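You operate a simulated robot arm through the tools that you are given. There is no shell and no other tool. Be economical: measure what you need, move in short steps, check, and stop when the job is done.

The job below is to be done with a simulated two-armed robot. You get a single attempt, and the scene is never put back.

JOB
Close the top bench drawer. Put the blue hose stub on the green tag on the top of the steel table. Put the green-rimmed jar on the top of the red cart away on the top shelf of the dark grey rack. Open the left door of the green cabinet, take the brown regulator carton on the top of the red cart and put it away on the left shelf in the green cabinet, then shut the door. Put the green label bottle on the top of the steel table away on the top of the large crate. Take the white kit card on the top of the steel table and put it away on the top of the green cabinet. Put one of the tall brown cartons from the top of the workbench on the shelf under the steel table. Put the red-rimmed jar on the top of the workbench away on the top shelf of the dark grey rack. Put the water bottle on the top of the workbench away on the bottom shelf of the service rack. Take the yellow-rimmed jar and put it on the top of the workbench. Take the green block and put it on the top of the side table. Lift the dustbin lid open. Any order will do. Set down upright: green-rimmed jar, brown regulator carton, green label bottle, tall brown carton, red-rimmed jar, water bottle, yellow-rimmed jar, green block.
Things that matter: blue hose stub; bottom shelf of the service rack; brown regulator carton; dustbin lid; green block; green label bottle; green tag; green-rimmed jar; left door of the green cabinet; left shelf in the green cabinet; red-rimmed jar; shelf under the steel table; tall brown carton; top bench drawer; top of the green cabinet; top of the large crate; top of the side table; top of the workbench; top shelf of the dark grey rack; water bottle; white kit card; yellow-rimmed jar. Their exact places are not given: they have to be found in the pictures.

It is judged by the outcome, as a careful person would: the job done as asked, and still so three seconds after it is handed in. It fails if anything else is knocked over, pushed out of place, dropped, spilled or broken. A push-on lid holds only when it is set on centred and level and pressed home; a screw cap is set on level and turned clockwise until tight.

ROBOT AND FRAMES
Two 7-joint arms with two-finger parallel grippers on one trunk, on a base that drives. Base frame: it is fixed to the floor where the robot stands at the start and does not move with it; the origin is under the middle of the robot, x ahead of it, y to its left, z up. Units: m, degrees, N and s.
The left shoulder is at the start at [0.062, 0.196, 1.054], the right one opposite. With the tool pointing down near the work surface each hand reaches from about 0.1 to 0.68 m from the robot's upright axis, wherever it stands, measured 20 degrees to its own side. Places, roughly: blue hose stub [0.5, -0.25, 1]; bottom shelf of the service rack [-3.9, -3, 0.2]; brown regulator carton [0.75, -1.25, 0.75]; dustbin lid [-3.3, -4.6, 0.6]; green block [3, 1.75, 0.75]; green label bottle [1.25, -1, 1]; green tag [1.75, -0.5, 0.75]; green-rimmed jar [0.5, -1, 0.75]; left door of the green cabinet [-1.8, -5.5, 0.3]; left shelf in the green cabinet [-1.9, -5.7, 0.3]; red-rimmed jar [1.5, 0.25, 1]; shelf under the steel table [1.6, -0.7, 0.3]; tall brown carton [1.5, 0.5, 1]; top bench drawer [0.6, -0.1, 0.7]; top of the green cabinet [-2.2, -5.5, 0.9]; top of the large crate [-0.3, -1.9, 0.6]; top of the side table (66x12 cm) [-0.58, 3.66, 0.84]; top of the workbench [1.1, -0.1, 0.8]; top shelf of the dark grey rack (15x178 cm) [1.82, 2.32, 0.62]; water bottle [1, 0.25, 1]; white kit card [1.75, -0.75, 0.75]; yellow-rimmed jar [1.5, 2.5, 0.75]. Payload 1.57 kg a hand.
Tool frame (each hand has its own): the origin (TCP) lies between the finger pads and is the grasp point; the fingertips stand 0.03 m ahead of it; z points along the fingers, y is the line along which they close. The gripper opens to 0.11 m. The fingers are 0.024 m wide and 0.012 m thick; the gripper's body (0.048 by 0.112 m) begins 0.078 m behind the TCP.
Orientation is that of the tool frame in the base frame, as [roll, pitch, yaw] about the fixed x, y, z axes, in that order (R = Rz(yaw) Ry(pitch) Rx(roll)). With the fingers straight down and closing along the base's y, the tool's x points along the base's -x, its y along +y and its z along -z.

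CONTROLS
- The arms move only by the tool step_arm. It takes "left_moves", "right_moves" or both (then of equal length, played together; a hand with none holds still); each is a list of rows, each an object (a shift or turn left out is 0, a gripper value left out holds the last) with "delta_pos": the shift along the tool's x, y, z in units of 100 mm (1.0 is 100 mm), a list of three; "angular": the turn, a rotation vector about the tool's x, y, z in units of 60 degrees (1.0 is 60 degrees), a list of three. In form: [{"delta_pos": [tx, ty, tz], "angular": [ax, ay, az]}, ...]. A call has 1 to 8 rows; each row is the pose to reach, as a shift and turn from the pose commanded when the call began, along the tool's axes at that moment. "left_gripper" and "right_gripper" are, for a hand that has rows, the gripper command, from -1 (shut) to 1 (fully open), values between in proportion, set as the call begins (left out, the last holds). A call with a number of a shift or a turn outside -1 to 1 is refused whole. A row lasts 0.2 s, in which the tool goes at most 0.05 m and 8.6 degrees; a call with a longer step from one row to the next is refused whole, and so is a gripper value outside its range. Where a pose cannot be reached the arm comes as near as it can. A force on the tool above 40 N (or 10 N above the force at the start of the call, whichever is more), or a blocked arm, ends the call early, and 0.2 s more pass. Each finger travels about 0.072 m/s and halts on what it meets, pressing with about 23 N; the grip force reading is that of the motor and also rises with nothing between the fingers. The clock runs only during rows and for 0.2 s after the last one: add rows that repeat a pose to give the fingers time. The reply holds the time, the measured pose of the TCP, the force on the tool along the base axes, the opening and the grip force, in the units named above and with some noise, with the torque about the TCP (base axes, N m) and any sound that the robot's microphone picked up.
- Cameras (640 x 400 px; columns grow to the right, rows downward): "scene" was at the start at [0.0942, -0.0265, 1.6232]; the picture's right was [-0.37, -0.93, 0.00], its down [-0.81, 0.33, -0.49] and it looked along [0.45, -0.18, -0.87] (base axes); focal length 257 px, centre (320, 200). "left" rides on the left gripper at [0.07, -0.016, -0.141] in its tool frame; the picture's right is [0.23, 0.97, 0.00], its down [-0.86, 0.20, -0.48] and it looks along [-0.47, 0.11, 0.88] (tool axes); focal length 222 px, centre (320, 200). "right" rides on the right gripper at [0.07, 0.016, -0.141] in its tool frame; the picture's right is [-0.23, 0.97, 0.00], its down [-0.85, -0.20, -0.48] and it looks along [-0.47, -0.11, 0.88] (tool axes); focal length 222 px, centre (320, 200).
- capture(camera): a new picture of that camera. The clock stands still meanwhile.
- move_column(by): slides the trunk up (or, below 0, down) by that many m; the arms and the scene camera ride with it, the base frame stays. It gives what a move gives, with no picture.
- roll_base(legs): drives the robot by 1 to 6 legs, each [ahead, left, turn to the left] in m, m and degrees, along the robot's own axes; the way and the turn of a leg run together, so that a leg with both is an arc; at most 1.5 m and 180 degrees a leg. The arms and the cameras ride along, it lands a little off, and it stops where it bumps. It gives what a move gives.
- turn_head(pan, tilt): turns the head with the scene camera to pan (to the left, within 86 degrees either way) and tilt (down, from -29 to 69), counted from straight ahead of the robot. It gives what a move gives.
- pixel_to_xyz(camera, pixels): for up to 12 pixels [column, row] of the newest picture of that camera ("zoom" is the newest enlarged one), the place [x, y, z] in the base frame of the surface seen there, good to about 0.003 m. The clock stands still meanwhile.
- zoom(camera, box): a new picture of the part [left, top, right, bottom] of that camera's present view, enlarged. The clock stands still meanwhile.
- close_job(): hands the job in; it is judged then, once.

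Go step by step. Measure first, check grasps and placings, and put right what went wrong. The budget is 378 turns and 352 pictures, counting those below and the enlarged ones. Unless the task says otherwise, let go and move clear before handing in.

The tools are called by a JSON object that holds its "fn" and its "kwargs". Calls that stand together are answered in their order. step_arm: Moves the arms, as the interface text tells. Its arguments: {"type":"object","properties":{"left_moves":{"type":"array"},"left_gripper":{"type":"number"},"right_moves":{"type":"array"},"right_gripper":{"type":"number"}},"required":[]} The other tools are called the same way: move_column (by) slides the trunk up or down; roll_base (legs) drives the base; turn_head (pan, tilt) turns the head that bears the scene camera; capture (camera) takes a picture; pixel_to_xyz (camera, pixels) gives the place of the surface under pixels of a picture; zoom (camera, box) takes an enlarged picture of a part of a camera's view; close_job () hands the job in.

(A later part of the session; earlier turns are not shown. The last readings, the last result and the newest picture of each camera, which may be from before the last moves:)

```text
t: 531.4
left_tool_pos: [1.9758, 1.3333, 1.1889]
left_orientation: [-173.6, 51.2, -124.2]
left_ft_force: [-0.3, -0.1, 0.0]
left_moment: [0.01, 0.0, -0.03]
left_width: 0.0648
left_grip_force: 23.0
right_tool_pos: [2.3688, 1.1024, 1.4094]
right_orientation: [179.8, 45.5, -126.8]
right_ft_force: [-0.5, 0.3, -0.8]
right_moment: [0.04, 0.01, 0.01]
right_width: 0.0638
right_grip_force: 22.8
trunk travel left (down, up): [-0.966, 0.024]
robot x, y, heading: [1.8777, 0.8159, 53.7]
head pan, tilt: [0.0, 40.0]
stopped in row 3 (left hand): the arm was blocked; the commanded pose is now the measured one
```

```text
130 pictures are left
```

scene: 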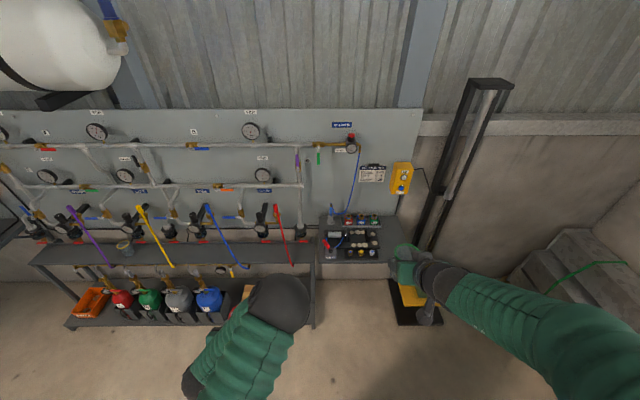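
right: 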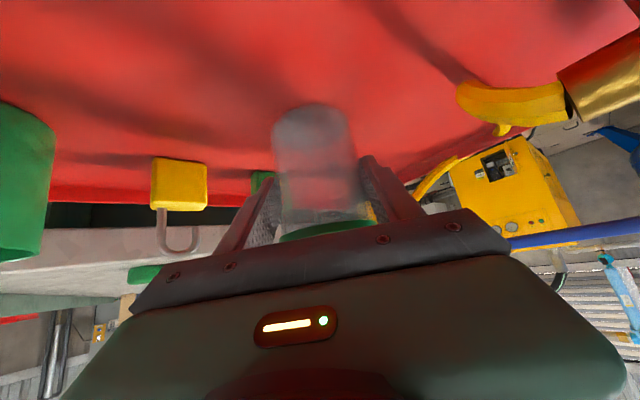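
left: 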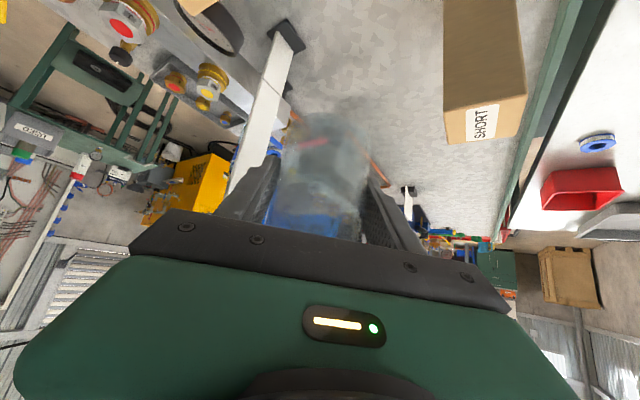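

Lower the trunk 0.33 and the right hand ~0.35 in free space before approaching.

{"fn": "move_column", "kwargs": {"by": -0.33}}

{"fn": "step_arm", "kwargs": {"right_moves": [{"delta_pos": [0.23, 0, 0.23]}, {"delta_pos": [0.46, 0, 0.46]}, {"delta_pos": [0.7, 0, 0.7]}]}}

{"fn": "step_arm", "kwargs": {"right_moves": [{"delta_pos": [0.23, 0, 0.23]}, {"delta_pos": [0.46, 0, 0.46]}, {"delta_pos": [0.7, 0, 0.7]}]}}

{"fn": "step_arm", "kwargs": {"right_moves": [{"delta_pos": [0.23, 0, 0.23]}, {"delta_pos": [0.46, 0, 0.46]}, {"delta_pos": [0.7, 0, 0.7]}]}}

{"fn": "capture", "kwargs": {"camera": "scene"}}

```text
t: 534.7
left_tool_pos: [1.9732, 1.3339, 0.8566]
left_orientation: [-173.8, 50.9, -124.3]
left_ft_force: [0.5, -0.4, -0.8]
left_moment: [0.01, 0.01, 0.0]
left_width: 0.0653
left_grip_force: 23.0
right_tool_pos: [2.3664, 1.1024, 1.0794]
right_orientation: [179.9, 45.5, -126.8]
right_ft_force: [0.5, -1.1, -0.7]
right_moment: [-0.02, 0.04, 0.01]
right_width: 0.0638
right_grip_force: 22.9
trunk travel left (down, up): [-0.636, 0.354]
robot x, y, heading: [1.8773, 0.818, 53.5]
head pan, tilt: [0.0, 40.0]
```

```text
t: 535.5
left_tool_pos: [1.9715, 1.3341, 0.8534]
left_orientation: [-174.1, 50.6, -124.3]
left_ft_force: [0.5, -0.1, -0.8]
left_moment: [-0.03, 0.02, -0.04]
left_width: 0.065
left_grip_force: 22.7
right_tool_pos: [2.3683, 1.1045, 0.9796]
right_orientation: [-179.8, 45.5, -126.6]
right_ft_force: [0.0, 0.6, -1.1]
right_moment: [-0.04, 0.0, 0.0]
right_width: 0.0636
right_grip_force: 22.9
trunk travel left (down, up): [-0.636, 0.354]
robot x, y, heading: [1.8736, 0.8174, 53.9]
head pan, tilt: [0.0, 40.0]
```

```text
t: 536.3
left_tool_pos: [1.9695, 1.3345, 0.8539]
left_orientation: [-174.1, 50.6, -124.4]
left_ft_force: [-0.1, 0.3, -0.6]
left_moment: [-0.03, -0.04, -0.04]
left_width: 0.0648
left_grip_force: 23.0
right_tool_pos: [2.3677, 1.1055, 0.8808]
right_orientation: [180.0, 45.4, -126.6]
right_ft_force: [-0.2, -0.3, -0.4]
right_moment: [-0.02, -0.04, -0.01]
right_width: 0.0637
right_grip_force: 22.7
trunk travel left (down, up): [-0.636, 0.354]
robot x, y, heading: [1.8792, 0.8189, 53.7]
head pan, tilt: [0.0, 40.0]
```

```text
t: 537.1
left_tool_pos: [1.9656, 1.3335, 0.855]
left_orientation: [-174.7, 50.4, -124.3]
left_ft_force: [-0.8, -0.5, -0.8]
left_moment: [-0.01, 0.01, 0.0]
left_width: 0.0654
left_grip_force: 22.7
right_tool_pos: [2.4749, 1.0982, 0.9212]
right_orientation: [150.3, 56.3, -168.1]
right_ft_force: [-0.9, -0.4, -0.1]
right_moment: [0.02, 0.04, 0.01]
right_width: 0.064
right_grip_force: 23.2
right hand out of reach, approached as far as the arm can: row 3
trunk travel left (down, up): [-0.636, 0.354]
robot x, y, heading: [1.878, 0.816, 53.7]
head pan, tilt: [0.0, 40.0]
stopped in row 3 (right hand): the arm was blocked; the commanded pose is now the measured one
```

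```text
129 pictures are left
```

scene: 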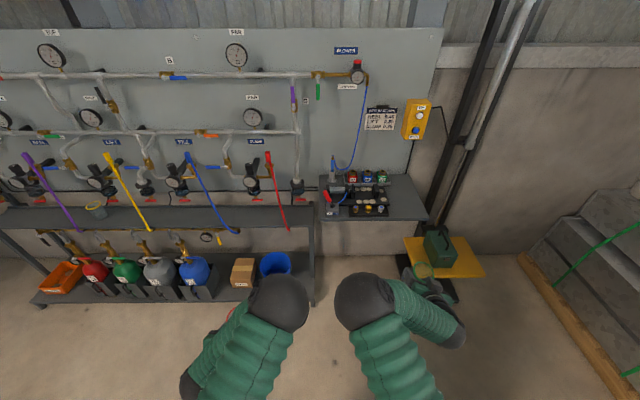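

The right arm hit a limit and twisted. Return it to the earlier good pose.

{"fn": "step_arm", "kwargs": {"right_moves": [{"delta_pos": [0.18, 0.11, -0.08], "angular": [-0.01, 0.055, -0.074]}, {"delta_pos": [0.36, 0.23, -0.16], "angular": [-0.02, 0.11, -0.149]}, {"delta_pos": [0.55, 0.34, -0.24], "angular": [-0.03, 0.164, -0.223]}, {"delta_pos": [0.73, 0.45, -0.32], "angular": [-0.041, 0.219, -0.298]}, {"delta_pos": [0.91, 0.57, -0.41], "angular": [-0.051, 0.274, -0.372]}, {"delta_pos": [0.91, 0.57, -0.41], "angular": [-0.051, 0.274, -0.372]}]}}

{"fn": "capture", "kwargs": {"camera": "scene"}}

```text
t: 537.9
left_tool_pos: [1.9614, 1.3339, 0.8515]
left_orientation: [-174.7, 50.1, -124.1]
left_ft_force: [-0.6, 0.1, -1.0]
left_moment: [0.01, 0.0, -0.01]
left_width: 0.0652
left_grip_force: 22.8
right_tool_pos: [2.4685, 1.0421, 0.9038]
right_orientation: [167.8, 52.4, -153.5]
right_ft_force: [-0.4, -0.2, -1.0]
right_moment: [0.02, 0.02, -0.02]
right_width: 0.0636
right_grip_force: 22.6
trunk travel left (down, up): [-0.636, 0.354]
robot x, y, heading: [1.8751, 0.8172, 53.6]
head pan, tilt: [0.0, 40.0]
stopped in row 4 (right hand): the arm was blocked; the commanded pose is now the measured one
```

```text
128 pictures are left
```

scene: 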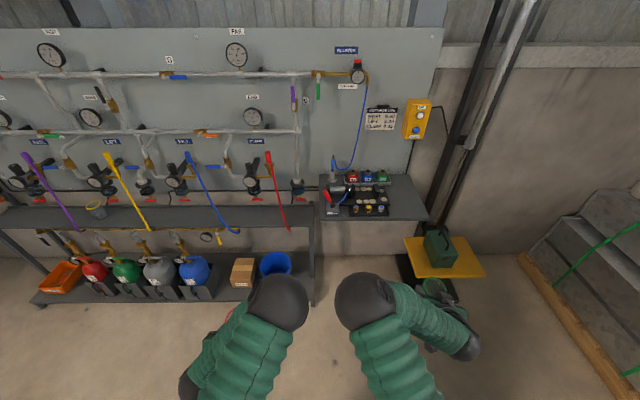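

{"fn": "step_arm", "kwargs": {"right_moves": [{"delta_pos": [-0.12, 0.4, 0.07], "angular": [0, 0, 0]}, {"delta_pos": [-0.24, 0.8, 0.13], "angular": [-0.03, 0.03, -0.06]}, {"delta_pos": [-0.3, 1.0, 0.15], "angular": [-0.08, 0.08, -0.16]}, {"delta_pos": [-0.3, 1.0, 0.15], "angular": [-0.133, 0.14, -0.273]}]}}

{"fn": "capture", "kwargs": {"camera": "scene"}}

```text
t: 538.5
left_tool_pos: [1.9604, 1.3331, 0.8504]
left_orientation: [-174.8, 50.3, -124.0]
left_ft_force: [0.4, 0.4, -0.6]
left_moment: [0.02, 0.0, -0.02]
left_width: 0.0652
left_grip_force: 23.1
right_tool_pos: [2.5086, 1.0237, 0.9178]
right_orientation: [170.5, 51.3, -160.1]
right_ft_force: [-0.5, -0.6, -0.4]
right_moment: [0.0, 0.0, -0.01]
right_width: 0.0635
right_grip_force: 23.2
trunk travel left (down, up): [-0.636, 0.354]
robot x, y, heading: [1.8757, 0.8186, 53.6]
head pan, tilt: [0.0, 40.0]
stopped in row 2 (right hand): the arm was blocked; the commanded pose is now the measured one
```

```text
127 pictures are left
```

scene: 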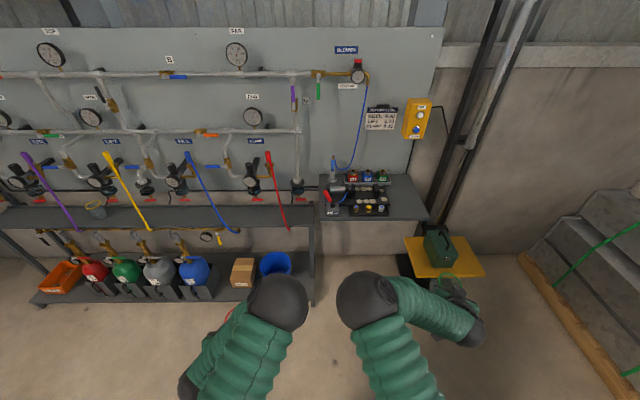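

Probably the two elbows interfere in the middle. Move the left hand outward (left) and up to free the right arm.

{"fn": "step_arm", "kwargs": {"left_moves": [{"delta_pos": [-0.2, 0.3, -0.2]}, {"delta_pos": [-0.4, 0.6, -0.3]}, {"delta_pos": [-0.6, 0.9, -0.3]}]}}

{"fn": "step_arm", "kwargs": {"right_moves": [{"delta_pos": [-0.2, 0.2, 0.2]}, {"delta_pos": [-0.4, 0.4, 0.3]}, {"delta_pos": [-0.5, 0.6, 0.4]}]}}

{"fn": "capture", "kwargs": {"camera": "scene"}}

```text
t: 539.3
left_tool_pos: [1.8947, 1.404, 0.9122]
left_orientation: [-174.7, 50.2, -124.1]
left_ft_force: [-0.5, 0.4, -2.0]
left_moment: [-0.03, -0.01, 0.0]
left_width: 0.065
left_grip_force: 23.0
right_tool_pos: [2.5072, 1.0224, 0.9173]
right_orientation: [171.0, 51.3, -159.8]
right_ft_force: [0.3, 0.2, -0.1]
right_moment: [-0.03, 0.02, 0.0]
right_width: 0.0637
right_grip_force: 23.0
trunk travel left (down, up): [-0.636, 0.354]
robot x, y, heading: [1.8725, 0.8191, 53.5]
head pan, tilt: [0.0, 40.0]
```

```text
t: 540.3
left_tool_pos: [1.8962, 1.4027, 0.9122]
left_orientation: [-174.8, 50.3, -124.2]
left_ft_force: [0.9, -0.2, -1.3]
left_moment: [0.0, 0.01, 0.01]
left_width: 0.065
left_grip_force: 22.9
right_tool_pos: [2.5565, 1.0801, 0.9471]
right_orientation: [168.8, 51.8, -165.0]
right_ft_force: [0.4, 0.2, -1.6]
right_moment: [-0.01, -0.02, 0.01]
right_width: 0.0636
right_grip_force: 23.2
trunk travel left (down, up): [-0.636, 0.354]
robot x, y, heading: [1.8729, 0.8187, 53.5]
head pan, tilt: [0.0, 40.0]
stopped in row 3 (right hand): the arm was blocked; the commanded pose is now the measured one
```

```text
126 pictures are left
```

scene: 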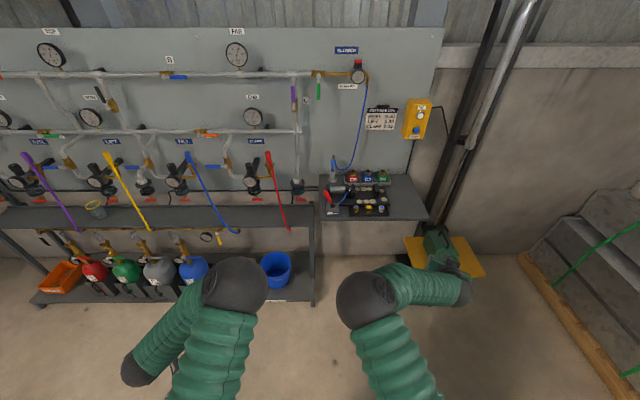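

Raise the right hand to recover a comfortable configuration, then rotate back.

{"fn": "step_arm", "kwargs": {"right_moves": [{"delta_pos": [-0.26, 0.04, -0.2]}, {"delta_pos": [-0.52, 0.08, -0.4]}, {"delta_pos": [-0.79, 0.12, -0.6]}]}}

{"fn": "step_arm", "kwargs": {"right_moves": [{"delta_pos": [-0.26, 0.04, -0.2]}, {"delta_pos": [-0.52, 0.08, -0.4]}, {"delta_pos": [-0.79, 0.12, -0.6]}]}}

{"fn": "step_arm", "kwargs": {"right_moves": [{"angular": [-0.08, 0.03, -0.08]}, {"angular": [-0.16, 0.06, -0.16]}, {"angular": [-0.24, 0.09, -0.24]}, {"angular": [-0.32, 0.12, -0.32]}]}}

{"fn": "capture", "kwargs": {"camera": "scene"}}

```text
t: 541.1
left_tool_pos: [1.8959, 1.4, 0.9141]
left_orientation: [-174.8, 50.4, -124.1]
left_ft_force: [0.1, -0.2, -0.5]
left_moment: [-0.01, 0.01, 0.02]
left_width: 0.0652
left_grip_force: 23.1
right_tool_pos: [2.5642, 1.066, 1.0413]
right_orientation: [170.6, 51.6, -164.5]
right_ft_force: [-0.1, -0.2, -1.2]
right_moment: [0.02, 0.02, -0.02]
right_width: 0.0635
right_grip_force: 22.8
trunk travel left (down, up): [-0.636, 0.354]
robot x, y, heading: [1.8779, 0.818, 53.7]
head pan, tilt: [0.0, 40.0]
```

```text
t: 541.9
left_tool_pos: [1.8953, 1.4023, 0.915]
left_orientation: [-174.7, 50.4, -124.1]
left_ft_force: [0.2, -1.1, -1.0]
left_moment: [0.0, 0.0, -0.06]
left_width: 0.0651
left_grip_force: 23.3
right_tool_pos: [2.5517, 1.0869, 1.1466]
right_orientation: [169.4, 51.7, -163.7]
right_ft_force: [-0.1, -0.5, -0.9]
right_moment: [-0.03, 0.05, 0.04]
right_width: 0.0633
right_grip_force: 22.9
trunk travel left (down, up): [-0.636, 0.354]
robot x, y, heading: [1.8746, 0.8157, 53.8]
head pan, tilt: [0.0, 40.0]
```

```text
t: 542.9
left_tool_pos: [1.8963, 1.4013, 0.9133]
left_orientation: [-174.8, 50.3, -124.4]
left_ft_force: [1.1, -0.8, -0.2]
left_moment: [-0.01, 0.02, 0.02]
left_width: 0.0652
left_grip_force: 22.5
right_tool_pos: [2.5542, 1.084, 1.1429]
right_orientation: [174.0, 47.2, -132.8]
right_ft_force: [-0.3, 0.4, -0.3]
right_moment: [-0.02, -0.02, -0.01]
right_width: 0.0635
right_grip_force: 22.9
trunk travel left (down, up): [-0.636, 0.354]
robot x, y, heading: [1.8767, 0.8196, 53.8]
head pan, tilt: [0.0, 40.0]
```

```text
125 pictures are left
```

scene: 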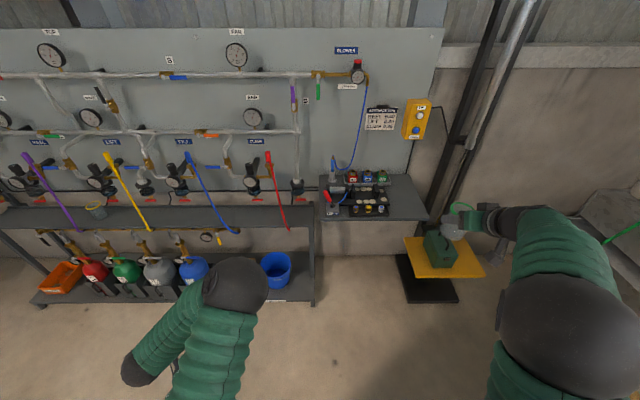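

Recovered. Both jars can be placed together: right at n≈0.555 and left at n≈0.155. Check the left spot's surroundings.

{"fn": "step_arm", "kwargs": {"right_moves": [{"angular": [0.013, 0.016, -0.034]}, {"angular": [0.026, 0.032, -0.068]}]}}

{"fn": "zoom", "kwargs": {"camera": "scene", "box": [60, 140, 300, 260]}}

{"fn": "pixel_to_xyz", "kwargs": {"camera": "zoom", "pixels": [[228, 125], [228, 145], [312, 125], [320, 155], [238, 243], [200, 165], [440, 240], [390, 165], [350, 110], [515, 120], [300, 200], [220, 190]]}}

```text
t: 543.5
left_tool_pos: [1.8966, 1.4008, 0.914]
left_orientation: [-174.8, 50.3, -124.2]
left_ft_force: [0.3, -0.6, 0.1]
left_moment: [0.0, -0.01, -0.01]
left_width: 0.0651
left_grip_force: 23.0
right_tool_pos: [2.5534, 1.0849, 1.1439]
right_orientation: [179.9, 45.5, -126.8]
right_ft_force: [0.8, -1.0, -1.0]
right_moment: [-0.02, -0.02, 0.0]
right_width: 0.0635
right_grip_force: 23.1
trunk travel left (down, up): [-0.636, 0.354]
robot x, y, heading: [1.8753, 0.8158, 53.5]
head pan, tilt: [0.0, 40.0]
```

```text
2.67 times, centred on (180, 200) of scene
```

zoom: 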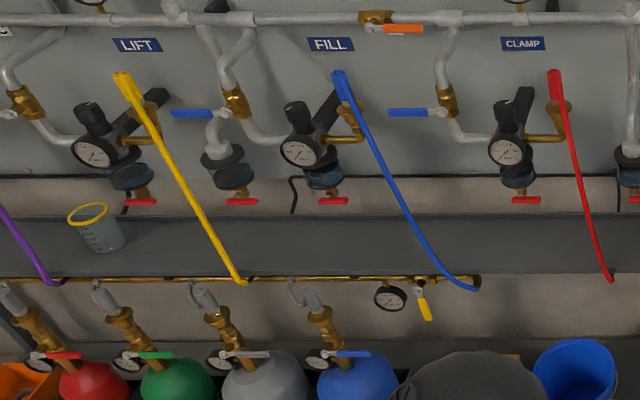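

```text
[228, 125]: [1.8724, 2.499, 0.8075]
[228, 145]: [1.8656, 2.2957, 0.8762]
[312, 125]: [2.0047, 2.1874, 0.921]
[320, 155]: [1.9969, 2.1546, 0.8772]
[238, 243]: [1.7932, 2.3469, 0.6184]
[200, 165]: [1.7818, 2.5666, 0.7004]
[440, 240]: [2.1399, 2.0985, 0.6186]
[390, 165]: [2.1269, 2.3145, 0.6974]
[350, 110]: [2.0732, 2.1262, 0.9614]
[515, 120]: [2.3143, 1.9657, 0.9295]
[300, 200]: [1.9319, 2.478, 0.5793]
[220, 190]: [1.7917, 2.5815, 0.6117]
```

Adjust both hands to equal forward reach and height, restoring the left hand's tilt.

{"fn": "step_arm", "kwargs": {"left_moves": [{"delta_pos": [-0.2, -0.19, -0.02], "angular": [-0.019, 0.03, 0.005]}, {"delta_pos": [-0.4, -0.38, -0.03], "angular": [-0.037, 0.06, 0.01]}, {"delta_pos": [-0.61, -0.575, -0.05], "angular": [-0.056, 0.092, 0.016]}], "right_moves": [{"delta_pos": [0.24, 0.28, 0.07]}, {"delta_pos": [0.47, 0.57, 0.13]}, {"delta_pos": [0.71, 0.85, 0.2]}]}}

{"fn": "step_arm", "kwargs": {"left_moves": [{"delta_pos": [-0.2, -0.19, -0.02]}, {"delta_pos": [-0.4, -0.38, -0.03]}, {"delta_pos": [-0.61, -0.575, -0.05]}], "right_moves": [{"delta_pos": [0.24, 0.28, 0.07]}, {"delta_pos": [0.47, 0.57, 0.13]}, {"delta_pos": [0.71, 0.85, 0.2]}]}}

{"fn": "capture", "kwargs": {"camera": "scene"}}

```text
t: 544.5
left_tool_pos: [1.9107, 1.4151, 0.9649]
left_orientation: [179.4, 44.4, -120.3]
left_ft_force: [-0.1, 0.0, -0.3]
left_moment: [0.0, 0.02, 0.0]
left_width: 0.0652
left_grip_force: 23.1
right_tool_pos: [2.4631, 1.1078, 1.08]
right_orientation: [-180.0, 45.6, -126.6]
right_ft_force: [0.4, -0.6, -0.3]
right_moment: [-0.02, 0.01, 0.0]
right_width: 0.0632
right_grip_force: 22.7
trunk travel left (down, up): [-0.636, 0.354]
robot x, y, heading: [1.8767, 0.8164, 53.7]
head pan, tilt: [0.0, 40.0]
stopped in row 3 (left hand): the arm was blocked; the commanded pose is now the measured one
```

```text
t: 545.2
left_tool_pos: [1.8854, 1.4498, 1.0002]
left_orientation: [178.9, 44.1, -111.2]
left_ft_force: [0.0, -1.3, -1.4]
left_moment: [0.01, 0.0, -0.02]
left_width: 0.0651
left_grip_force: 23.0
right_tool_pos: [2.388, 1.1237, 1.0293]
right_orientation: [-179.8, 45.4, -126.6]
right_ft_force: [-0.3, 0.5, 0.2]
right_moment: [0.0, -0.04, 0.01]
right_width: 0.0632
right_grip_force: 22.9
trunk travel left (down, up): [-0.636, 0.354]
robot x, y, heading: [1.8745, 0.8166, 53.5]
head pan, tilt: [0.0, 40.0]
stopped in row 3 (left hand): the arm was blocked; the commanded pose is now the measured one
```

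```text
123 pictures are left
```

scene: 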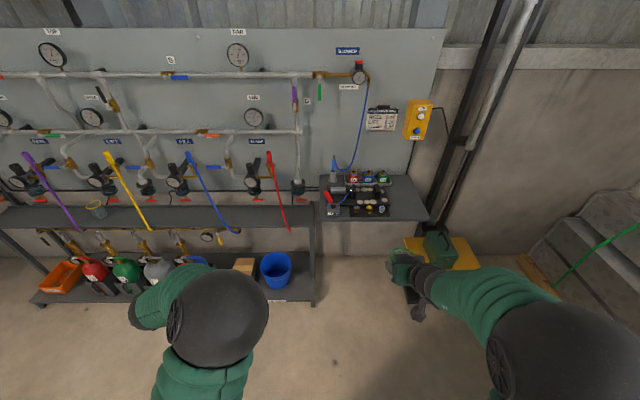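

Left arm still has its elbow inside. Raise the left hand 0.2 to recover its outer-elbow configuration, then straighten.

{"fn": "step_arm", "kwargs": {"left_moves": [{"delta_pos": [-0.23, 0, -0.24]}, {"delta_pos": [-0.46, 0, -0.48]}, {"delta_pos": [-0.7, 0, -0.72]}]}}

{"fn": "step_arm", "kwargs": {"left_moves": [{"delta_pos": [-0.23, 0, -0.24]}, {"delta_pos": [-0.46, 0, -0.48]}, {"delta_pos": [-0.7, 0, -0.72]}]}}

{"fn": "step_arm", "kwargs": {"left_moves": [{"angular": [0.05, 0, 0.05]}, {"angular": [0.1, 0, 0.1]}, {"angular": [0.15, 0, 0.15]}, {"angular": [0.18, 0, 0.18]}]}}

{"fn": "capture", "kwargs": {"camera": "scene"}}

```text
t: 546.0
left_tool_pos: [1.8931, 1.4474, 1.1021]
left_orientation: [178.9, 44.3, -111.6]
left_ft_force: [0.1, 0.3, -1.7]
left_moment: [0.0, -0.02, -0.01]
left_width: 0.065
left_grip_force: 22.7
right_tool_pos: [2.3896, 1.1232, 1.0291]
right_orientation: [179.9, 45.5, -126.5]
right_ft_force: [-0.5, 0.7, -0.3]
right_moment: [-0.02, 0.02, -0.03]
right_width: 0.063
right_grip_force: 23.4
trunk travel left (down, up): [-0.636, 0.354]
robot x, y, heading: [1.8752, 0.8198, 53.6]
head pan, tilt: [0.0, 40.0]
```

```text
t: 546.8
left_tool_pos: [1.8952, 1.4459, 1.2005]
left_orientation: [-178.6, 44.1, -109.8]
left_ft_force: [1.1, 0.1, -1.1]
left_moment: [0.05, 0.01, 0.01]
left_width: 0.0651
left_grip_force: 22.8
right_tool_pos: [2.3916, 1.1221, 1.0274]
right_orientation: [179.8, 45.4, -126.6]
right_ft_force: [0.7, 0.0, -0.9]
right_moment: [-0.03, 0.05, -0.02]
right_width: 0.0632
right_grip_force: 22.9
trunk travel left (down, up): [-0.636, 0.354]
robot x, y, heading: [1.8755, 0.8188, 53.5]
head pan, tilt: [0.0, 40.0]
```

```text
t: 547.8
left_tool_pos: [1.8957, 1.4476, 1.2007]
left_orientation: [179.2, 44.0, -126.7]
left_ft_force: [0.3, 0.1, 0.1]
left_moment: [0.02, -0.03, 0.02]
left_width: 0.0652
left_grip_force: 22.8
right_tool_pos: [2.3905, 1.1239, 1.0283]
right_orientation: [179.8, 45.5, -126.6]
right_ft_force: [-0.3, 0.5, -0.4]
right_moment: [-0.01, 0.01, -0.01]
right_width: 0.0632
right_grip_force: 22.9
trunk travel left (down, up): [-0.636, 0.354]
robot x, y, heading: [1.8766, 0.8187, 53.4]
head pan, tilt: [0.0, 40.0]
```

```text
122 pictures are left
```

scene: 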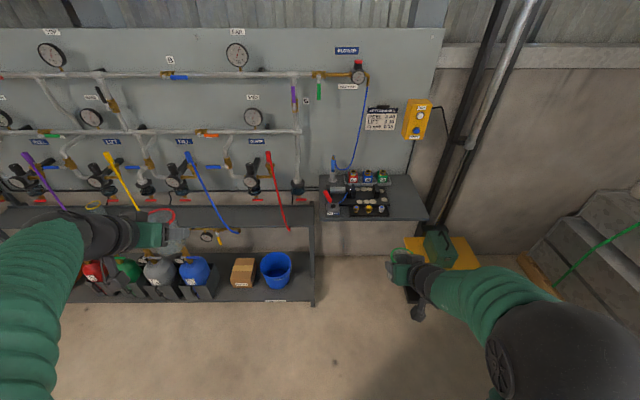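

Left arm is in good shape again. Bring it inward and down to match the right.

{"fn": "step_arm", "kwargs": {"left_moves": [{"delta_pos": [0.15, -0.23, 0.24]}, {"delta_pos": [0.31, -0.47, 0.49]}, {"delta_pos": [0.465, -0.7, 0.73]}]}}

{"fn": "step_arm", "kwargs": {"left_moves": [{"delta_pos": [0.15, -0.23, 0.24]}, {"delta_pos": [0.31, -0.47, 0.49]}, {"delta_pos": [0.465, -0.7, 0.73]}]}}

{"fn": "capture", "kwargs": {"camera": "scene"}}

```text
t: 548.6
left_tool_pos: [1.9608, 1.4195, 1.1156]
left_orientation: [179.1, 44.0, -126.5]
left_ft_force: [0.8, -0.3, -0.9]
left_moment: [0.0, 0.04, 0.01]
left_width: 0.065
left_grip_force: 22.7
right_tool_pos: [2.3909, 1.1246, 1.027]
right_orientation: [179.8, 45.4, -126.7]
right_ft_force: [0.2, 0.7, -0.5]
right_moment: [0.01, -0.04, -0.03]
right_width: 0.063
right_grip_force: 22.7
trunk travel left (down, up): [-0.636, 0.354]
robot x, y, heading: [1.8751, 0.8212, 53.7]
head pan, tilt: [0.0, 40.0]
```

```text
t: 549.4
left_tool_pos: [2.0299, 1.3916, 1.0292]
left_orientation: [179.1, 43.9, -126.6]
left_ft_force: [0.0, 0.0, 0.0]
left_moment: [0.01, 0.03, 0.02]
left_width: 0.0648
left_grip_force: 23.0
right_tool_pos: [2.3923, 1.1226, 1.0261]
right_orientation: [179.7, 45.4, -126.7]
right_ft_force: [0.7, -0.3, -1.0]
right_moment: [-0.04, 0.0, 0.01]
right_width: 0.063
right_grip_force: 22.6
trunk travel left (down, up): [-0.636, 0.354]
robot x, y, heading: [1.8746, 0.821, 53.5]
head pan, tilt: [0.0, 40.0]
```

```text
121 pictures are left
```

scene: 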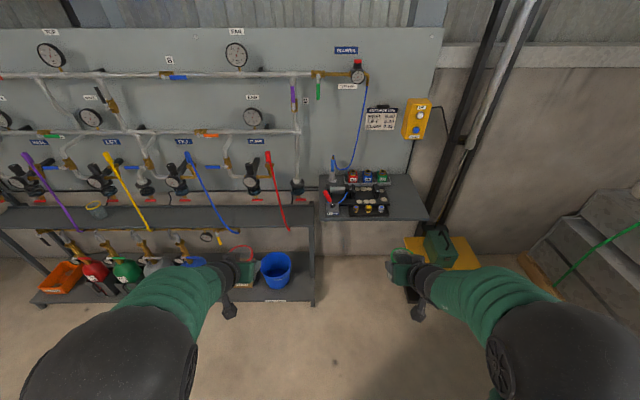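

Symmetric pose achieved. Lower, strafe left and approach the shelf.

{"fn": "move_column", "kwargs": {"by": -0.32}}

{"fn": "roll_base", "kwargs": {"legs": [[0, 0.645, 0], [0.42, 0, 0]]}}

{"fn": "turn_head", "kwargs": {"pan": 0, "tilt": 45}}

{"fn": "capture", "kwargs": {"camera": "scene"}}

{"fn": "capture", "kwargs": {"camera": "right"}}

{"fn": "capture", "kwargs": {"camera": "left"}}

```text
t: 552.6
left_tool_pos: [2.0286, 1.3927, 0.7092]
left_orientation: [179.1, 44.0, -126.6]
left_ft_force: [0.8, -0.6, -1.3]
left_moment: [0.01, 0.02, 0.05]
left_width: 0.0651
left_grip_force: 23.2
right_tool_pos: [2.3901, 1.1222, 0.7067]
right_orientation: [179.8, 45.5, -126.5]
right_ft_force: [0.1, -0.2, -1.0]
right_moment: [-0.03, 0.0, 0.01]
right_width: 0.0631
right_grip_force: 23.0
trunk travel left (down, up): [-0.316, 0.674]
robot x, y, heading: [1.8723, 0.8164, 53.8]
head pan, tilt: [0.0, 40.0]
```

```text
t: 558.4
left_tool_pos: [1.7489, 2.1152, 0.7094]
left_orientation: [179.2, 44.0, -126.0]
left_ft_force: [0.3, 0.3, -1.1]
left_moment: [0.01, 0.03, 0.03]
left_width: 0.065
left_grip_force: 22.4
right_tool_pos: [2.1124, 1.8482, 0.7066]
right_orientation: [179.8, 45.3, -126.0]
right_ft_force: [0.5, 0.9, -1.0]
right_moment: [0.01, 0.03, -0.01]
right_width: 0.063
right_grip_force: 23.4
trunk travel left (down, up): [-0.316, 0.674]
robot x, y, heading: [1.6003, 1.5379, 54.0]
head pan, tilt: [0.0, 40.0]
```

```text
t: 559.0
left_tool_pos: [1.7481, 2.114, 0.7107]
left_orientation: [179.3, 44.2, -126.0]
left_ft_force: [0.5, 0.4, -0.2]
left_moment: [0.01, 0.0, 0.02]
left_width: 0.0652
left_grip_force: 22.8
right_tool_pos: [2.1133, 1.8466, 0.7079]
right_orientation: [179.8, 45.3, -126.2]
right_ft_force: [-1.0, -0.2, -0.7]
right_moment: [0.03, 0.04, -0.04]
right_width: 0.0628
right_grip_force: 22.6
trunk travel left (down, up): [-0.316, 0.674]
robot x, y, heading: [1.6008, 1.5399, 54.1]
head pan, tilt: [0.0, 45.0]
```

```text
120 pictures are left
```

scene: 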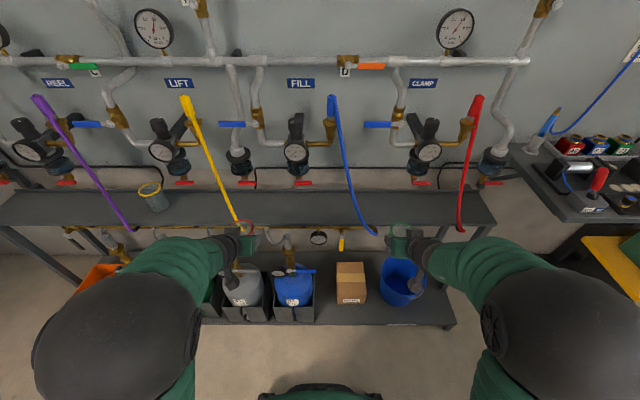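

```text
119 pictures are left
```

right: 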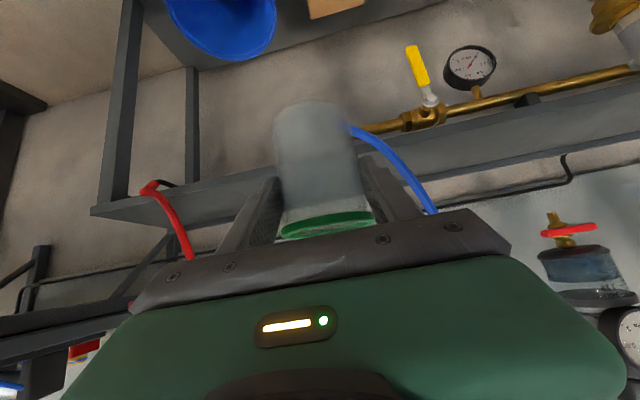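

```text
118 pictures are left
```

left: 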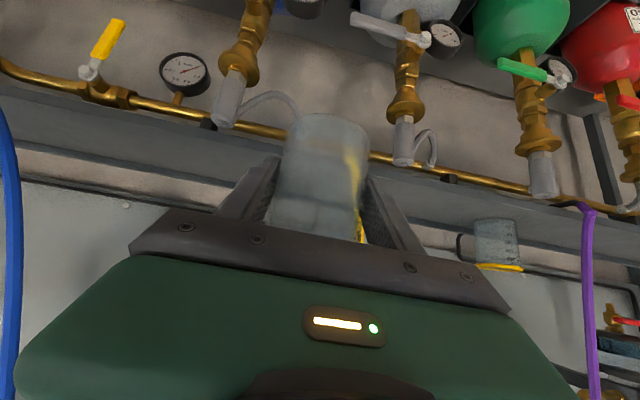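

{"fn": "pixel_to_xyz", "kwargs": {"camera": "scene", "pixels": [[239, 222], [235, 215], [376, 233], [368, 222], [461, 228], [350, 185], [225, 190], [295, 182], [425, 180], [240, 183], [300, 215], [440, 215]]}}

```text
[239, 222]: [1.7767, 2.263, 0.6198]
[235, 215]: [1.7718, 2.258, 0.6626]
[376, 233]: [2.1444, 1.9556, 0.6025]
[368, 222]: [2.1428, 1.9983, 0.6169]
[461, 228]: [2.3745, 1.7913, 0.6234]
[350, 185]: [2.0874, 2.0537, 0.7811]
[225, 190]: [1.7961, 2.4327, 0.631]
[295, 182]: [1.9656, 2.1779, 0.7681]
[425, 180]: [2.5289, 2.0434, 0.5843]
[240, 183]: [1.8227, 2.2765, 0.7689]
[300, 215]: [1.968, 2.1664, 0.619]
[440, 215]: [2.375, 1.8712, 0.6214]
```

Rod ends: yellow n 0.063, blue n 0.515–0.54, red 0.825. Shift to right n≈0.61 and left n≈0.175, then move in.

{"fn": "roll_base", "kwargs": {"legs": [[0, -0.028, -1]]}}

{"fn": "step_arm", "kwargs": {"left_moves": [{"delta_pos": [0, -0.1, 0]}, {"delta_pos": [0, -0.2, 0]}]}}

{"fn": "roll_base", "kwargs": {"legs": [[0.1, 0, 0]]}}

{"fn": "capture", "kwargs": {"camera": "right"}}

{"fn": "capture", "kwargs": {"camera": "left"}}

```text
t: 559.9
left_tool_pos: [1.7701, 2.102, 0.7075]
left_orientation: [-179.9, 44.0, -126.1]
left_ft_force: [0.0, -0.3, -0.9]
left_moment: [-0.01, 0.0, 0.0]
left_width: 0.0651
left_grip_force: 22.5
right_tool_pos: [2.1313, 1.8302, 0.7119]
right_orientation: [-179.1, 45.5, -126.2]
right_ft_force: [1.0, 0.7, -0.5]
right_moment: [0.0, 0.0, -0.06]
right_width: 0.0632
right_grip_force: 22.5
trunk travel left (down, up): [-0.316, 0.674]
robot x, y, heading: [1.6222, 1.5239, 53.3]
head pan, tilt: [0.0, 45.0]
```

```text
t: 560.5
left_tool_pos: [1.7719, 2.099, 0.7117]
left_orientation: [179.4, 44.1, -124.4]
left_ft_force: [-0.2, 0.0, -0.9]
left_moment: [0.0, -0.05, -0.04]
left_width: 0.0649
left_grip_force: 22.2
right_tool_pos: [2.1338, 1.8278, 0.7108]
right_orientation: [-179.9, 45.6, -126.7]
right_ft_force: [0.2, 0.3, 0.9]
right_moment: [-0.02, -0.02, -0.02]
right_width: 0.0625
right_grip_force: 22.9
trunk travel left (down, up): [-0.316, 0.674]
robot x, y, heading: [1.6216, 1.522, 53.2]
head pan, tilt: [0.0, 45.0]
```

```text
t: 561.6
left_tool_pos: [1.8354, 2.1754, 0.7096]
left_orientation: [179.0, 44.1, -124.6]
left_ft_force: [0.3, 0.5, -0.5]
left_moment: [-0.01, 0.01, -0.02]
left_width: 0.065
left_grip_force: 22.7
right_tool_pos: [2.1969, 1.9045, 0.7077]
right_orientation: [179.8, 45.5, -126.8]
right_ft_force: [1.0, 0.2, -1.0]
right_moment: [-0.06, -0.01, 0.0]
right_width: 0.0632
right_grip_force: 22.9
trunk travel left (down, up): [-0.316, 0.674]
robot x, y, heading: [1.6831, 1.6013, 53.3]
head pan, tilt: [0.0, 45.0]
```

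```text
117 pictures are left
```

right: 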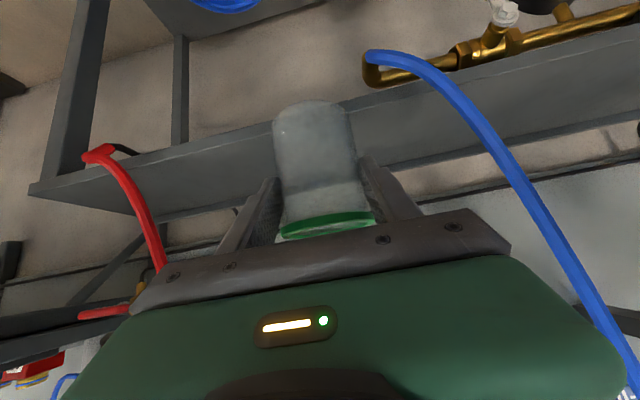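

```text
116 pictures are left
```

left: 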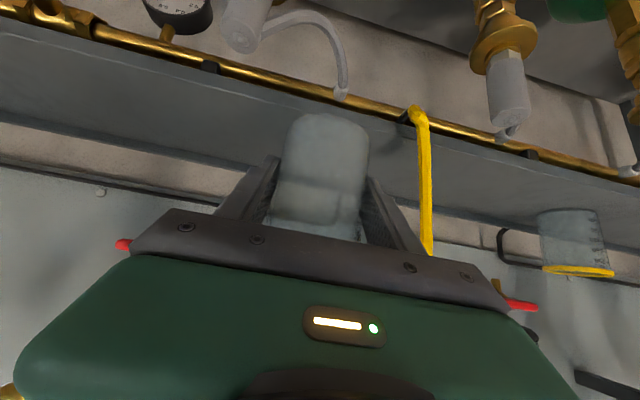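

Both are well placed between the rods. Move in the last 8 cm.

{"fn": "roll_base", "kwargs": {"legs": [[0.08, 0, 0]]}}

{"fn": "capture", "kwargs": {"camera": "scene"}}

{"fn": "capture", "kwargs": {"camera": "left"}}

```text
t: 562.7
left_tool_pos: [1.8789, 2.2433, 0.7089]
left_orientation: [179.0, 44.0, -124.2]
left_ft_force: [-0.6, 0.6, -0.5]
left_moment: [-0.05, 0.04, 0.0]
left_width: 0.0651
left_grip_force: 23.0
right_tool_pos: [2.2446, 1.9699, 0.7078]
right_orientation: [-180.0, 45.4, -126.9]
right_ft_force: [-0.7, 0.5, -0.9]
right_moment: [-0.04, -0.03, -0.01]
right_width: 0.0627
right_grip_force: 22.6
trunk travel left (down, up): [-0.316, 0.674]
robot x, y, heading: [1.7305, 1.668, 53.5]
head pan, tilt: [0.0, 45.0]
```

```text
115 pictures are left
```

scene: 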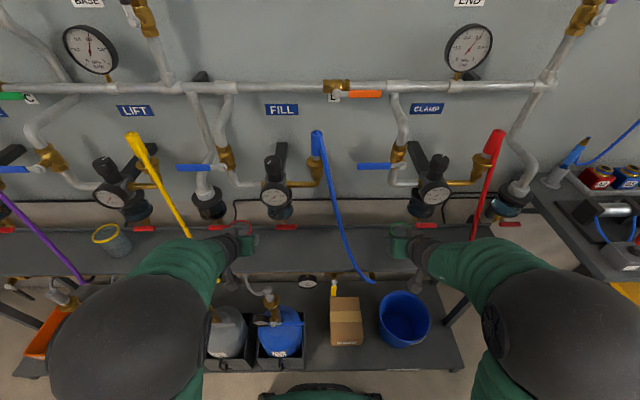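

```text
114 pictures are left
```

left: 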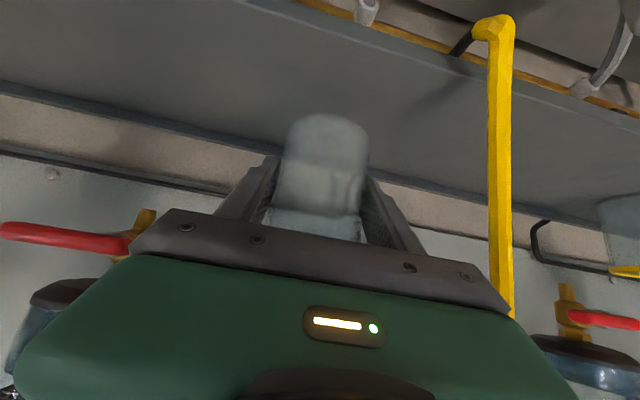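

Lower both jars to the shelf gently.

{"fn": "step_arm", "kwargs": {"left_moves": [{"delta_pos": [0.12, 0, 0.125]}, {"delta_pos": [0.22, 0, 0.23]}, {"delta_pos": [0.26, 0, 0.27]}, {"delta_pos": [0.29, 0, 0.3]}, {"delta_pos": [0.305, 0, 0.316]}], "right_moves": [{"delta_pos": [0.1, 0, 0.1]}, {"delta_pos": [0.16, 0, 0.16]}, {"delta_pos": [0.19, 0, 0.19]}, {"delta_pos": [0.215, 0, 0.21]}, {"delta_pos": [0.23, 0, 0.225]}]}}

{"fn": "capture", "kwargs": {"camera": "left"}}

{"fn": "capture", "kwargs": {"camera": "right"}}

```text
t: 563.3
left_tool_pos: [1.864, 2.2638, 0.7365]
left_orientation: [-168.9, 49.7, -110.8]
left_ft_force: [0.1, -3.3, -12.4]
left_moment: [-0.19, -0.3, 0.07]
left_width: 0.0649
left_grip_force: 23.4
right_tool_pos: [2.2443, 1.9679, 0.6887]
right_orientation: [-180.0, 45.6, -126.9]
right_ft_force: [0.1, 0.2, 0.1]
right_moment: [-0.02, 0.02, 0.0]
right_width: 0.0628
right_grip_force: 23.0
trunk travel left (down, up): [-0.316, 0.674]
robot x, y, heading: [1.7279, 1.6651, 53.1]
head pan, tilt: [0.0, 45.0]
stopped in row 3 (left hand): the arm was blocked; the commanded pose is now the measured one
```

```text
113 pictures are left
```

left: 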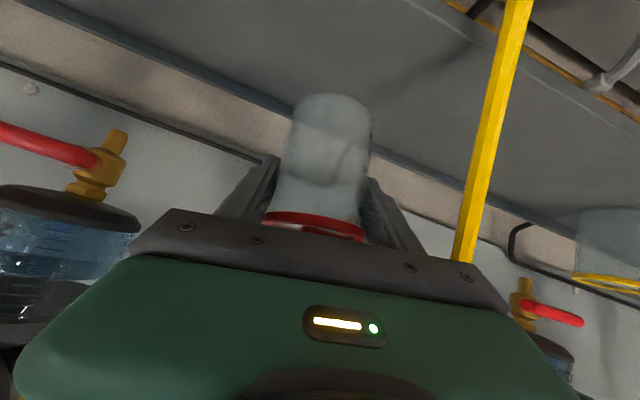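

```text
112 pictures are left
```

right: 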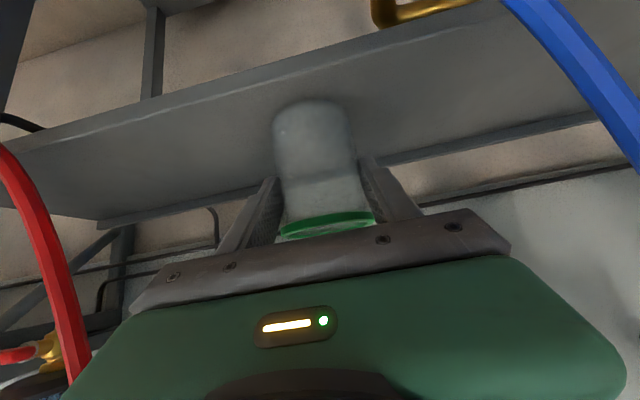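

The left arm hit a limit; finish the right first with tiny steps.

{"fn": "step_arm", "kwargs": {"right_moves": [{"delta_pos": [0.04, 0, 0.04]}, {"delta_pos": [0.08, 0, 0.08]}, {"delta_pos": [0.105, 0, 0.105]}]}}

```text
t: 564.1
left_tool_pos: [1.8642, 2.2635, 0.7368]
left_orientation: [-168.3, 50.0, -110.7]
left_ft_force: [-5.7, -2.7, -19.7]
left_moment: [-0.29, -0.57, 0.09]
left_width: 0.0651
left_grip_force: 23.1
right_tool_pos: [2.2425, 1.9696, 0.6749]
right_orientation: [179.9, 45.9, -126.7]
right_ft_force: [2.8, 0.4, 20.3]
right_moment: [0.22, -0.18, -0.05]
right_width: 0.0627
right_grip_force: 23.3
trunk travel left (down, up): [-0.316, 0.674]
robot x, y, heading: [1.727, 1.6695, 53.5]
head pan, tilt: [0.0, 45.0]
```

Green jar touches the shelf. Release and withdraw the right hand along its fingers.

{"fn": "step_arm", "kwargs": {"right_moves": [{"delta_pos": [-0.02, 0, -0.02]}, {"delta_pos": [-0.02, 0, -0.02]}, {"delta_pos": [-0.02, 0, -0.02]}], "right_gripper": 0.45}}

{"fn": "step_arm", "kwargs": {"right_moves": [{"delta_pos": [0.05, 0, -0.25]}, {"delta_pos": [0.15, 0, -0.5]}, {"delta_pos": [0.3, 0, -0.75]}]}}

{"fn": "capture", "kwargs": {"camera": "right"}}

{"fn": "capture", "kwargs": {"camera": "scene"}}

```text
t: 564.9
left_tool_pos: [1.8655, 2.2652, 0.7372]
left_orientation: [-168.6, 50.1, -110.8]
left_ft_force: [3.4, 1.3, -9.0]
left_moment: [-0.2, -0.14, -0.07]
left_width: 0.0646
left_grip_force: 22.8
right_tool_pos: [2.2428, 1.9684, 0.674]
right_orientation: [179.8, 45.7, -126.8]
right_ft_force: [0.2, -0.4, 0.0]
right_moment: [-0.02, -0.01, 0.0]
right_width: 0.0799
right_grip_force: 0.1
trunk travel left (down, up): [-0.316, 0.674]
robot x, y, heading: [1.7278, 1.6647, 53.3]
head pan, tilt: [0.0, 45.0]
```

```text
t: 565.8
left_tool_pos: [1.8645, 2.2636, 0.7371]
left_orientation: [-168.9, 50.0, -110.7]
left_ft_force: [0.0, -1.2, -2.3]
left_moment: [-0.05, -0.01, 0.03]
left_width: 0.0646
left_grip_force: 23.0
right_tool_pos: [2.277, 1.8133, 0.6859]
right_orientation: [-170.9, 42.1, -135.1]
right_ft_force: [-0.8, 0.4, 0.1]
right_moment: [-0.01, -0.01, 0.01]
right_width: 0.0799
right_grip_force: 0.1
trunk travel left (down, up): [-0.316, 0.674]
robot x, y, heading: [1.7245, 1.6677, 53.2]
head pan, tilt: [0.0, 45.0]
stopped in row 3 (right hand): the arm was blocked; the commanded pose is now the measured one
```

```text
111 pictures are left
```

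right: 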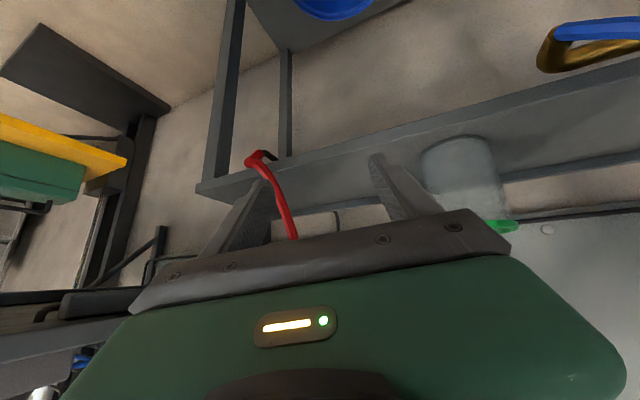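

```text
110 pictures are left
```

scene: 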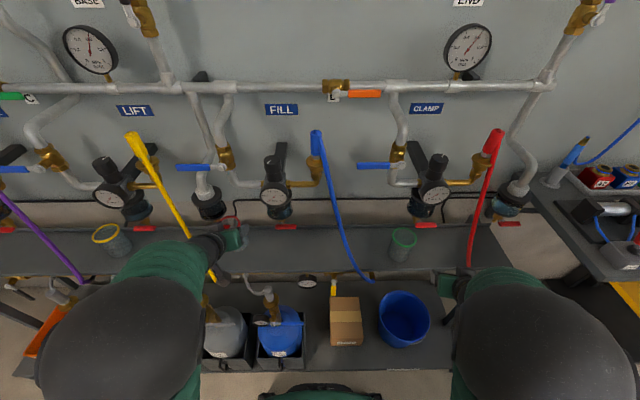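

Green jar stands well. The red rod is between the open right fingers and the yellow rod is beside the left hand; strafe 2.5 cm right, then back straight out.

{"fn": "roll_base", "kwargs": {"legs": [[0, -0.025, 0], [-0.15, 0, 0]]}}

{"fn": "capture", "kwargs": {"camera": "scene"}}

```text
t: 567.6
left_tool_pos: [1.794, 2.1261, 0.7394]
left_orientation: [-168.6, 50.1, -110.5]
left_ft_force: [-0.1, 0.3, -1.0]
left_moment: [0.01, 0.03, 0.04]
left_width: 0.0646
left_grip_force: 23.2
right_tool_pos: [2.204, 1.677, 0.6866]
right_orientation: [-171.1, 41.8, -135.1]
right_ft_force: [0.2, -1.2, -0.2]
right_moment: [-0.01, 0.02, 0.05]
right_width: 0.0798
right_grip_force: 0.0
trunk travel left (down, up): [-0.316, 0.674]
robot x, y, heading: [1.6593, 1.5321, 53.1]
head pan, tilt: [0.0, 45.0]
```

```text
109 pictures are left
```

scene: 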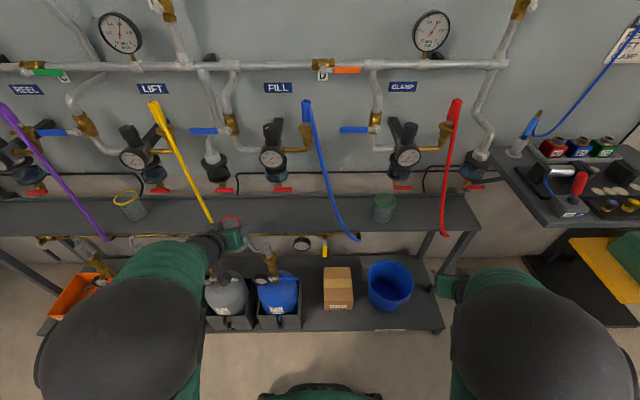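

Nothing disturbed. Back up a bit more and restore the left hand's orientation with a small rise.

{"fn": "roll_base", "kwargs": {"legs": [[-0.15, 0, 0]]}}

{"fn": "step_arm", "kwargs": {"left_moves": [{"delta_pos": [-0.2, 0, -0.16], "angular": [-0.002, 0.027, 0.04]}, {"delta_pos": [-0.4, 0, -0.33], "angular": [-0.004, 0.054, 0.08]}, {"delta_pos": [-0.61, 0, -0.5], "angular": [-0.006, 0.08, 0.12]}, {"delta_pos": [-0.61, 0, -0.5], "angular": [-0.008, 0.108, 0.164]}]}}

{"fn": "capture", "kwargs": {"camera": "scene"}}

{"fn": "capture", "kwargs": {"camera": "left"}}

```text
t: 568.9
left_tool_pos: [1.7013, 2.0075, 0.7386]
left_orientation: [-168.7, 50.2, -110.3]
left_ft_force: [-0.1, 1.1, -1.3]
left_moment: [-0.01, -0.01, 0.01]
left_width: 0.0642
left_grip_force: 22.9
right_tool_pos: [2.1148, 1.5556, 0.6869]
right_orientation: [-170.9, 41.8, -135.1]
right_ft_force: [0.4, 0.0, 0.5]
right_moment: [0.0, 0.0, 0.02]
right_width: 0.0796
right_grip_force: 0.1
trunk travel left (down, up): [-0.316, 0.674]
robot x, y, heading: [1.5694, 1.4139, 53.3]
head pan, tilt: [0.0, 45.0]
```

```text
t: 569.6
left_tool_pos: [1.6792, 2.0096, 0.7265]
left_orientation: [175.8, 40.0, -124.1]
left_ft_force: [-0.1, -0.8, 0.1]
left_moment: [0.0, 0.0, -0.05]
left_width: 0.0645
left_grip_force: 23.3
right_tool_pos: [2.1163, 1.5527, 0.6876]
right_orientation: [-170.6, 41.7, -135.4]
right_ft_force: [0.2, -0.2, -0.4]
right_moment: [0.0, 0.03, 0.03]
right_width: 0.0795
right_grip_force: 0.0
trunk travel left (down, up): [-0.316, 0.674]
robot x, y, heading: [1.5682, 1.4112, 53.2]
head pan, tilt: [0.0, 45.0]
stopped in row 3 (left hand): the arm was blocked; the commanded pose is now the measured one
```

```text
108 pictures are left
```

scene: 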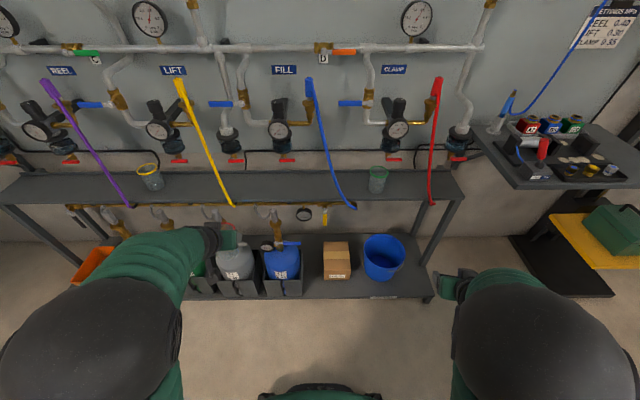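

```text
107 pictures are left
```

left: 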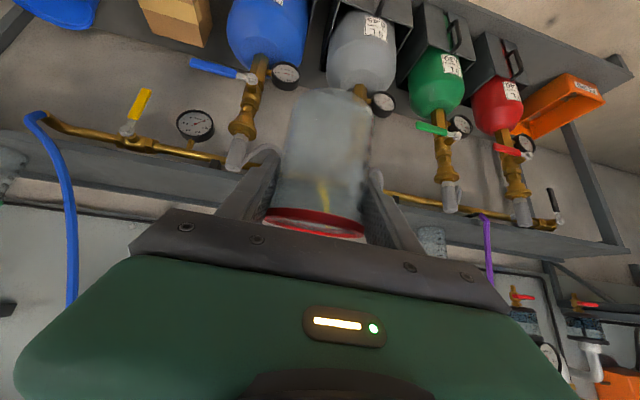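

The red jar has slid a little in the grip. Measure its rim and base with the left camera.

{"fn": "zoom", "kwargs": {"camera": "left", "box": [220, 70, 420, 250]}}

{"fn": "pixel_to_xyz", "kwargs": {"camera": "left", "pixels": [[270, 215], [310, 211], [355, 216], [290, 224], [335, 233], [320, 150], [310, 120], [330, 95]]}}

```text
2.22 times, centred on (320, 160) of left
```

zoom: 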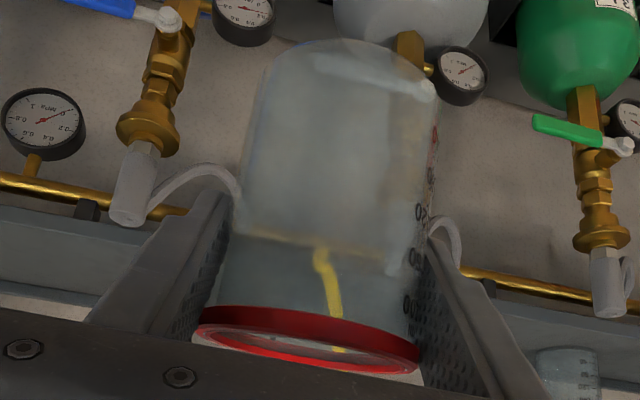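

```text
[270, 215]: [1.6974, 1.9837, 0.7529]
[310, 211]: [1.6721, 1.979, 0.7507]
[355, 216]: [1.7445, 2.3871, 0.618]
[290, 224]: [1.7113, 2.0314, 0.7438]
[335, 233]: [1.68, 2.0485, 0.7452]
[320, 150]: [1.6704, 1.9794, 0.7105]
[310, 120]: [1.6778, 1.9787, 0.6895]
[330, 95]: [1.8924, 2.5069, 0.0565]
```

The jar slid 2 cm down (bottom ≈ TCP−0.067) and leans ~6° forward. Correct the tilt.

{"fn": "step_arm", "kwargs": {"left_moves": [{"angular": [0, -0.05, 0]}, {"angular": [0, -0.09, 0]}, {"angular": [0, -0.09, 0]}]}}

{"fn": "capture", "kwargs": {"camera": "left"}}

{"fn": "pixel_to_xyz", "kwargs": {"camera": "left", "pixels": [[270, 215], [310, 212], [290, 225], [335, 234], [355, 232], [300, 219]]}}

```text
t: 570.4
left_tool_pos: [1.6813, 2.0087, 0.7239]
left_orientation: [176.1, 43.0, -124.5]
left_ft_force: [-0.4, -0.5, -1.1]
left_moment: [-0.02, 0.0, -0.02]
left_width: 0.0642
left_grip_force: 22.9
right_tool_pos: [2.1166, 1.5529, 0.6861]
right_orientation: [-170.6, 41.8, -135.2]
right_ft_force: [0.7, 0.0, 0.0]
right_moment: [0.02, 0.03, 0.0]
right_width: 0.0799
right_grip_force: 0.1
trunk travel left (down, up): [-0.316, 0.674]
robot x, y, heading: [1.5732, 1.4154, 53.4]
head pan, tilt: [0.0, 45.0]
```

```text
105 pictures are left
```

left: 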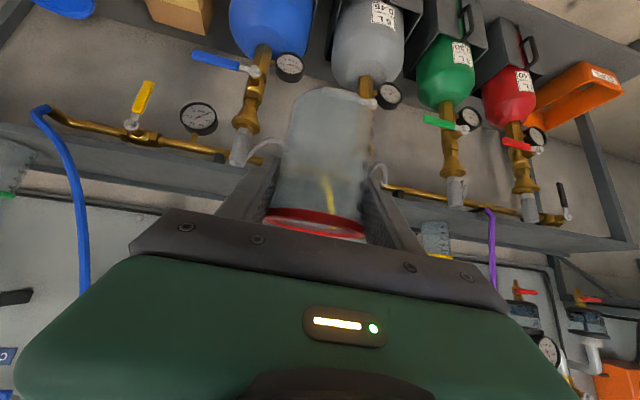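

```text
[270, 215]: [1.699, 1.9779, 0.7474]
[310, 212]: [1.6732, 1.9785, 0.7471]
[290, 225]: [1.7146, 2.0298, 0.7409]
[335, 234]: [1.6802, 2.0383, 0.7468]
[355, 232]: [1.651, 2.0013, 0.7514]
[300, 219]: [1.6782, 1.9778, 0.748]
```

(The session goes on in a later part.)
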